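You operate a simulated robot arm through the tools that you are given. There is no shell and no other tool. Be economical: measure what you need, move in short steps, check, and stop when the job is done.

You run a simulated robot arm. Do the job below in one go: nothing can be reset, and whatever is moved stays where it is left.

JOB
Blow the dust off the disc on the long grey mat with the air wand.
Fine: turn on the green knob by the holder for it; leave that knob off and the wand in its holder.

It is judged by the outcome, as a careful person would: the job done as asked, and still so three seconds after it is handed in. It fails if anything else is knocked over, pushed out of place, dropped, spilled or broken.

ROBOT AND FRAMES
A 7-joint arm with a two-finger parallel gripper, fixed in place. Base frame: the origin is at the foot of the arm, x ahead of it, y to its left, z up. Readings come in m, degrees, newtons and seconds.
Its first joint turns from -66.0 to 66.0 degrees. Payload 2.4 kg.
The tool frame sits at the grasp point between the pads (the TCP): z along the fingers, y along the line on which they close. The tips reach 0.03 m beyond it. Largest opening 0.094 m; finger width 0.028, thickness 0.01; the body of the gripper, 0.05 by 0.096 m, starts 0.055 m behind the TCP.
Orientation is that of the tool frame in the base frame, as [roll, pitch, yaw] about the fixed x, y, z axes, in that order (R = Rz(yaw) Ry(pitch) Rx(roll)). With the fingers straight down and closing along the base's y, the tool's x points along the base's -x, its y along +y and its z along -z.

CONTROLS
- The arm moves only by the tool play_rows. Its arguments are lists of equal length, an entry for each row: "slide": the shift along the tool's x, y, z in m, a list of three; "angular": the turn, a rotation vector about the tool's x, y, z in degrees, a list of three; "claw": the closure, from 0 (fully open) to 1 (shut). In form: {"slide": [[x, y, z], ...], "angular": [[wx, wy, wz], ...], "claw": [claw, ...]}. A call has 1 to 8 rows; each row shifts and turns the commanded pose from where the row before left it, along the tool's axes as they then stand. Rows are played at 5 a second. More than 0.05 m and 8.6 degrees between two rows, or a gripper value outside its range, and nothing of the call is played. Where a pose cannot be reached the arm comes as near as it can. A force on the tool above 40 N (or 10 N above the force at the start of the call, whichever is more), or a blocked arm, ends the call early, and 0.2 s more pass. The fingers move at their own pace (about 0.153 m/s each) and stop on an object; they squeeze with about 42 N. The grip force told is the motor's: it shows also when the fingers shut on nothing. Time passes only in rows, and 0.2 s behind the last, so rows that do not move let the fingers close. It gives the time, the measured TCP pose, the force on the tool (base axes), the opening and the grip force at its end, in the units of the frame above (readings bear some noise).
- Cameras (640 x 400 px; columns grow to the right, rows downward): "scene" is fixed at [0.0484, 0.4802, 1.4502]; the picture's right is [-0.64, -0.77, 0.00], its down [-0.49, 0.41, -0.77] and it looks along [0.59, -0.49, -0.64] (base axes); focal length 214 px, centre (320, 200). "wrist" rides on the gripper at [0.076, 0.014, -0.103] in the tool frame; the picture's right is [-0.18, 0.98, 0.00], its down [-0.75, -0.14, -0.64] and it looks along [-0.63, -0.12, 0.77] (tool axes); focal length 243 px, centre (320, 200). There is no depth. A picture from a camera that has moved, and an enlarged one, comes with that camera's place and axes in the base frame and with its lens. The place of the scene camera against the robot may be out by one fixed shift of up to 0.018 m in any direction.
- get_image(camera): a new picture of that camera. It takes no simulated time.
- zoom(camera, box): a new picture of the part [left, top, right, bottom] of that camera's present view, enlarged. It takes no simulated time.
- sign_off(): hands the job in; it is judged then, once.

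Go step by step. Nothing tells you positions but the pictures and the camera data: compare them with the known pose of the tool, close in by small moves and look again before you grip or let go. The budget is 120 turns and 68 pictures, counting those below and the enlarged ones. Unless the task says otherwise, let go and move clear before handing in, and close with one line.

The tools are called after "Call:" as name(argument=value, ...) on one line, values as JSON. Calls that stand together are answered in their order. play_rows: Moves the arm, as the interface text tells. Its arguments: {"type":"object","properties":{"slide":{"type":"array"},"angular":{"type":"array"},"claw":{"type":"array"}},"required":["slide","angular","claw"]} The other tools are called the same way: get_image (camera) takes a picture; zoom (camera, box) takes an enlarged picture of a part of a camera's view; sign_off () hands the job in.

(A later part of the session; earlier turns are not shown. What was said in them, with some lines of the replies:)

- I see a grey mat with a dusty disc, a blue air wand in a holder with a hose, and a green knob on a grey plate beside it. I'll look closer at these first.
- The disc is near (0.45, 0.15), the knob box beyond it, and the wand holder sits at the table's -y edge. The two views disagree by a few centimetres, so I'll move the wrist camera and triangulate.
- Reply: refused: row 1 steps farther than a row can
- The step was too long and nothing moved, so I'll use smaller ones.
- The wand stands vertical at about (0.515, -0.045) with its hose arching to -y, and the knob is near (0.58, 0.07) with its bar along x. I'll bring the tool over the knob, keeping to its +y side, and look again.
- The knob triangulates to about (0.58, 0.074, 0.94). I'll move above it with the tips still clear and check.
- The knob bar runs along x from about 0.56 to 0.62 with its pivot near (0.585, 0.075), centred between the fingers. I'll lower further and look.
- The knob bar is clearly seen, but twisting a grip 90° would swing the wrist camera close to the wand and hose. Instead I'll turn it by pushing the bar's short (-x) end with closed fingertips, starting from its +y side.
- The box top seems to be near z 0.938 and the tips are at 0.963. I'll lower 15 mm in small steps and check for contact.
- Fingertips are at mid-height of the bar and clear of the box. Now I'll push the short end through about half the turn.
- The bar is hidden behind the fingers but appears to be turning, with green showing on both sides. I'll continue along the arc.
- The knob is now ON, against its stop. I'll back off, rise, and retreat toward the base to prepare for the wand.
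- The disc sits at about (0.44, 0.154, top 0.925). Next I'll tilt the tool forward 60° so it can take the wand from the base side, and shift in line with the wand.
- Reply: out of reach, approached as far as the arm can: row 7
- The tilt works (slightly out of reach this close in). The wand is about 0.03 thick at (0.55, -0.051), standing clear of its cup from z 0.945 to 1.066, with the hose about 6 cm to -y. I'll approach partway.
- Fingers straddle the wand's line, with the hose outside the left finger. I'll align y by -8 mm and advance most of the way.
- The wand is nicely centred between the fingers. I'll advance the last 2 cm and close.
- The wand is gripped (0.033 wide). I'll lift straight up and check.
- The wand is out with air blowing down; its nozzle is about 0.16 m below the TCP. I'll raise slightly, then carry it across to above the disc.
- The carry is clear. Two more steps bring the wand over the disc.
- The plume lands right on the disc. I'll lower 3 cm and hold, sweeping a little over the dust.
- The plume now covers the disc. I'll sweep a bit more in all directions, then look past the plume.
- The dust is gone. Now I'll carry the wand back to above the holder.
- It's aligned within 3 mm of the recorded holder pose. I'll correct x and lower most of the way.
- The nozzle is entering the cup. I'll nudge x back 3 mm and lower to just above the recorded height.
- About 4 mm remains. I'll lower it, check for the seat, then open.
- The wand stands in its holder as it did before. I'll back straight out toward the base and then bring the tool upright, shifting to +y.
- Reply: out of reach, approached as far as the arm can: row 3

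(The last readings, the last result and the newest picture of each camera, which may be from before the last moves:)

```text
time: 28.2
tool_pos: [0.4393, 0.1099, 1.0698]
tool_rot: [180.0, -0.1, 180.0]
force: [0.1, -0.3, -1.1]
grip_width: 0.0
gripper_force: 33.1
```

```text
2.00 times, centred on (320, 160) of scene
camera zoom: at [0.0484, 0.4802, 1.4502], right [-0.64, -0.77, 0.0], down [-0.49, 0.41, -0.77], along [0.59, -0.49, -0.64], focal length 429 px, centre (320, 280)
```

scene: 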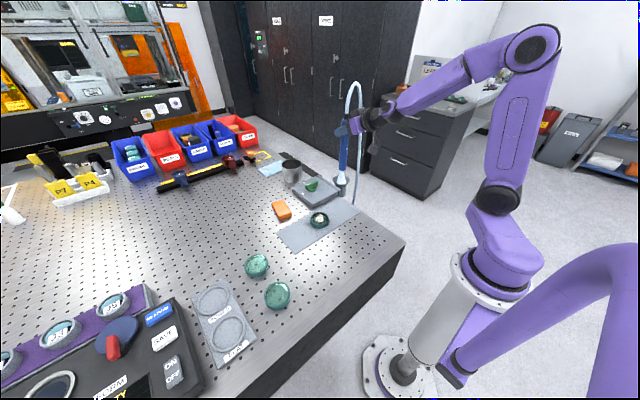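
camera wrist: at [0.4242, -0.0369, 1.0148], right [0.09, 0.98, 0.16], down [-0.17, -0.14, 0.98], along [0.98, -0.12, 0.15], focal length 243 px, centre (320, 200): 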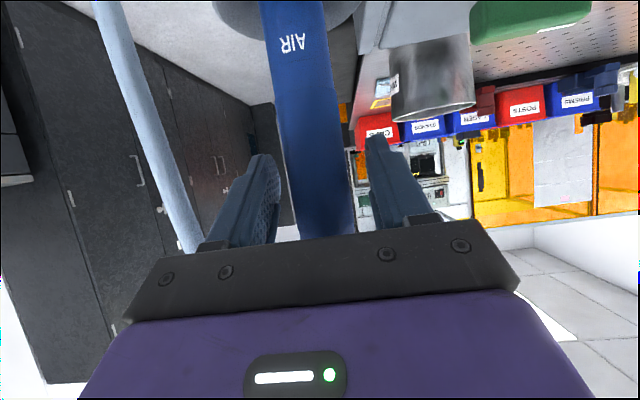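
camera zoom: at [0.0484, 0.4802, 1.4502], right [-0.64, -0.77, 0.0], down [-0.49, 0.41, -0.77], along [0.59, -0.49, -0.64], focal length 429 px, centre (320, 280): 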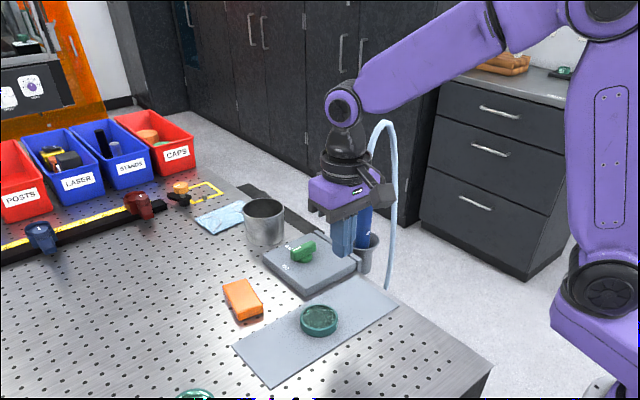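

The disc is clean and the wand is seated. Next I'll switch off by pushing the bar's long (+y) end from its -x side: move to that start point, lower, then push half the arc.

Call:
play_rows(slide=[[-0.04, -0.003, 0], [-0.04, -0.003, 0], [-0.03, -0.003, 0.01], [0, 0, 0.04], [0, 0, 0.03], [0, 0, 0.01], [0, 0, 0]], angular=[[0, 0, 0], [0, 0, 0], [0, 0, 0], [0, 0, 0], [0, 0, 0], [0, 0, 0], [0, 0, 0]], claw=[1, 1, 1, 1, 1, 1, 1])

Call:
get_image(camera="wrist")

Call:
zoom(camera="scene", box=[290, 140, 350, 205])

```text
time: 29.8
tool_pos: [0.5494, 0.1004, 0.981]
tool_rot: [180.0, 0.0, -180.0]
force: [0.5, 1.5, 0.0]
grip_width: 0.0002
gripper_force: 32.5
```

```text
25 pictures are left
camera wrist: at [0.4753, 0.116, 1.0833], right [0.18, 0.98, 0.0], down [0.75, -0.14, 0.64], along [0.63, -0.12, -0.77], focal length 243 px, centre (320, 200)
```

wrist: 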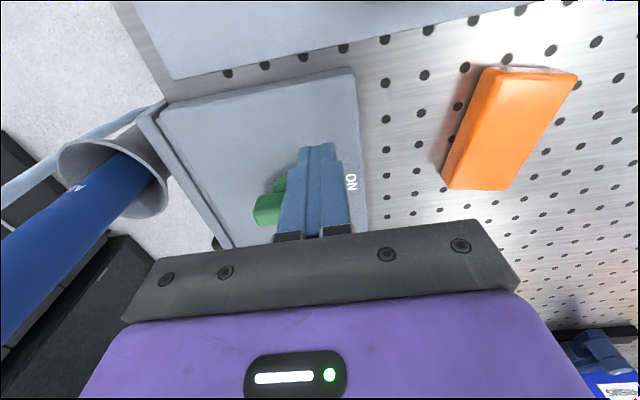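

```text
6.15 times, centred on (320, 172) of scene
camera zoom: at [0.0484, 0.4802, 1.4502], right [-0.64, -0.77, 0.0], down [-0.49, 0.41, -0.77], along [0.59, -0.49, -0.64], focal length 1320 px, centre (320, 369)
```

zoom: 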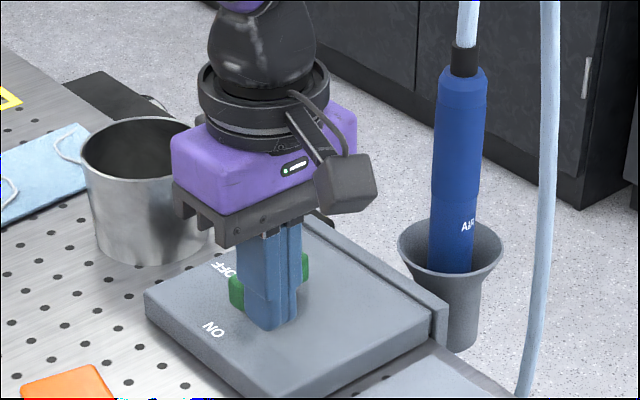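

The fingers are on the -x side of the bar. I'll push along the arc toward OFF.

Call:
play_rows(slide=[[-0.013, 0, 0], [-0.0065, 0.0048, 0], [-0.0065, 0.0049, 0], [-0.0094, 0.0014, 0], [-0.0101, -0.0022, 0], [-0.0089, -0.0059, 0], [-0.0067, -0.009, 0], [0, -0.003, 0]], angular=[[0, 0, 0], [0, 0, 0], [0, 0, 0], [0, 0, 0], [0, 0, 0], [0, 0, 0], [0, 0, 0], [0, 0, 0]], claw=[1, 1, 1, 1, 1, 1, 1, 1])

Call:
get_image(camera="wrist")

Call:
zoom(camera="scene", box=[290, 140, 350, 205])

```text
time: 31.6
tool_pos: [0.6111, 0.0922, 0.9782]
tool_rot: [180.0, 0.0, 179.9]
force: [1.0, 1.7, -0.5]
grip_width: 0.0001
gripper_force: 32.6
```

```text
23 pictures are left
camera wrist: at [0.5363, 0.1071, 1.0821], right [0.18, 0.98, 0.0], down [0.75, -0.14, 0.64], along [0.63, -0.12, -0.77], focal length 243 px, centre (320, 200)
```

wrist: 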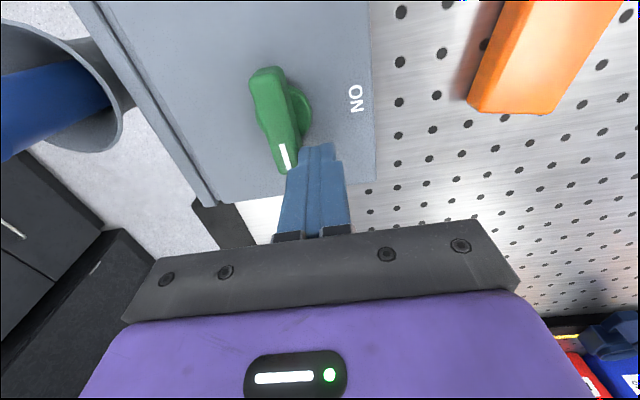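

```text
6.15 times, centred on (320, 172) of scene
camera zoom: at [0.0484, 0.4803, 1.4502], right [-0.64, -0.77, 0.0], down [-0.49, 0.41, -0.77], along [0.59, -0.5, -0.64], focal length 1320 px, centre (320, 369)
```

zoom: 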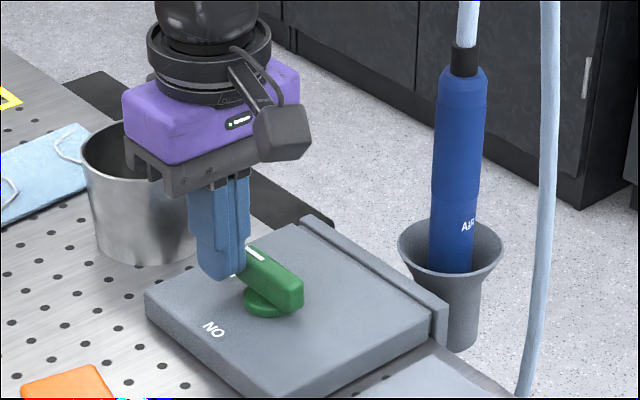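

The knob is essentially at OFF. I'll nudge a few millimetres more to reach the stop.

Call:
play_rows(slide=[[0, -0.003, 0], [0, -0.003, 0], [0, 0, 0]], angular=[[0, 0, 0], [0, 0, 0], [0, 0, 0]], claw=[1, 1, 1])

```text
time: 32.4
tool_pos: [0.6107, 0.0922, 0.9792]
tool_rot: [179.7, 0.2, -179.7]
force: [4.8, 24.0, -4.3]
grip_width: 0.0
gripper_force: 33.0
```

At the stop (24 N, no further motion). I'll back off, rise and retreat clear.

Call:
play_rows(slide=[[0, 0.014, 0], [0, 0.004, -0.03], [0, 0, -0.045], [0.04, 0, -0.03], [0.045, 0, -0.01], [0.045, 0, 0], [0.045, 0, 0], [0, 0, 0]], angular=[[0, 0, 0], [0, 0, 0], [0, 0, 0], [0, 0, 0], [0, 0, 0], [0, 0, 0], [0, 0, 0], [0, 0, 0]], claw=[1, 1, 1, 1, 1, 1, 0.5, 0.3])

Call:
zoom(camera="scene", box=[240, 60, 400, 260])

Call:
zoom(camera="scene", box=[280, 150, 360, 250])

```text
time: 34.2
tool_pos: [0.4343, 0.1015, 1.0954]
tool_rot: [180.0, 0.0, 179.9]
force: [0.4, 0.1, 0.4]
grip_width: 0.0658
gripper_force: 0.1
```

```text
2.00 times, centred on (320, 160) of scene
camera zoom: at [0.0483, 0.4802, 1.4502], right [-0.64, -0.77, 0.0], down [-0.49, 0.41, -0.77], along [0.59, -0.49, -0.64], focal length 429 px, centre (320, 280)
```

zoom: 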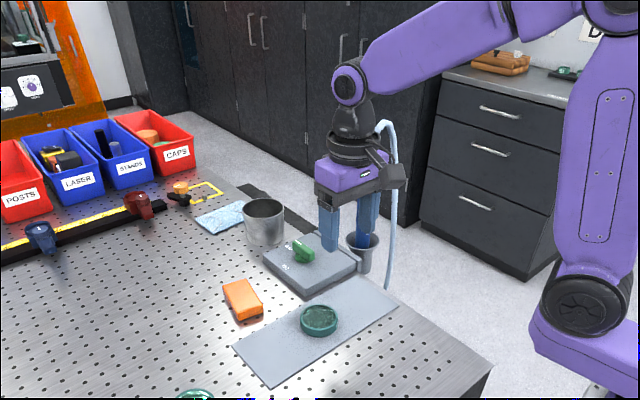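

```text
4.00 times, centred on (320, 200) of scene
camera zoom: at [0.0483, 0.4802, 1.4502], right [-0.64, -0.77, 0.0], down [-0.49, 0.41, -0.77], along [0.59, -0.49, -0.64], focal length 858 px, centre (320, 200)
```

zoom: 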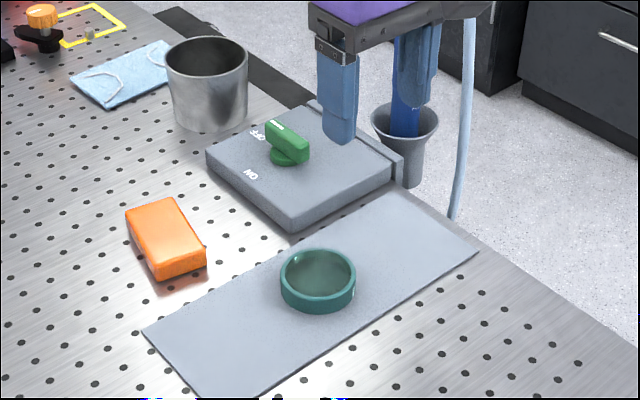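

The knob is off, the wand is in its holder and nothing else has moved. One close look will confirm the disc is fully clean.

Call:
zoom(camera="scene", box=[305, 205, 335, 235])

Call:
get_image(camera="wrist")

```text
13.33 times, centred on (320, 220) of scene
camera zoom: at [0.0483, 0.4802, 1.4502], right [-0.64, -0.77, 0.0], down [-0.49, 0.41, -0.77], along [0.59, -0.49, -0.64], focal length 2860 px, centre (320, -67)
```

zoom: 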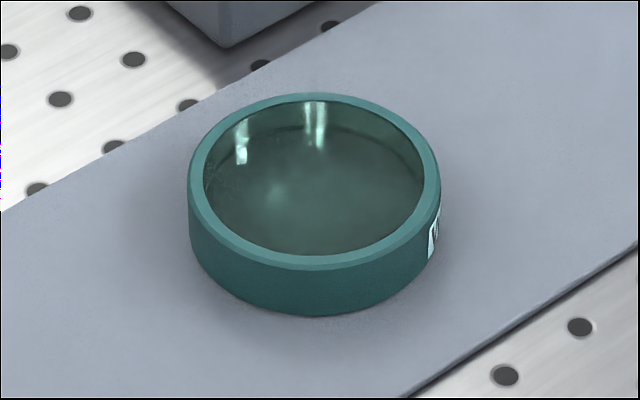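

```text
18 pictures are left
camera wrist: at [0.3595, 0.1178, 1.1981], right [0.18, 0.98, 0.0], down [0.75, -0.14, 0.64], along [0.63, -0.12, -0.77], focal length 243 px, centre (320, 200)
```

wrist: 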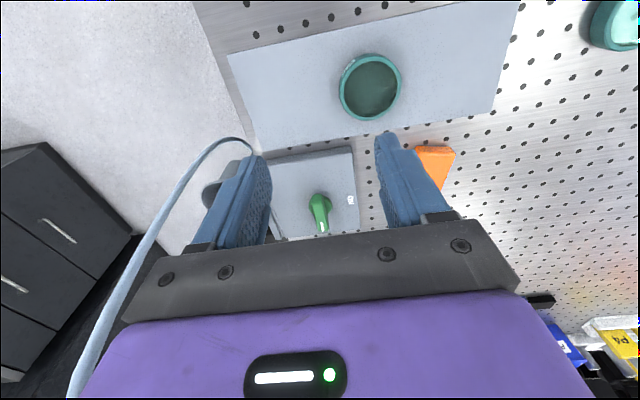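

The disc is clean, the knob is off, the wand is in its holder and the arm is clear, so I'm handing in.

Call:
sign_off()

```text
The job is handed in.
```

The dust is blown off the disc, the green knob is back off, the wand is in its holder, and nothing else was moved.
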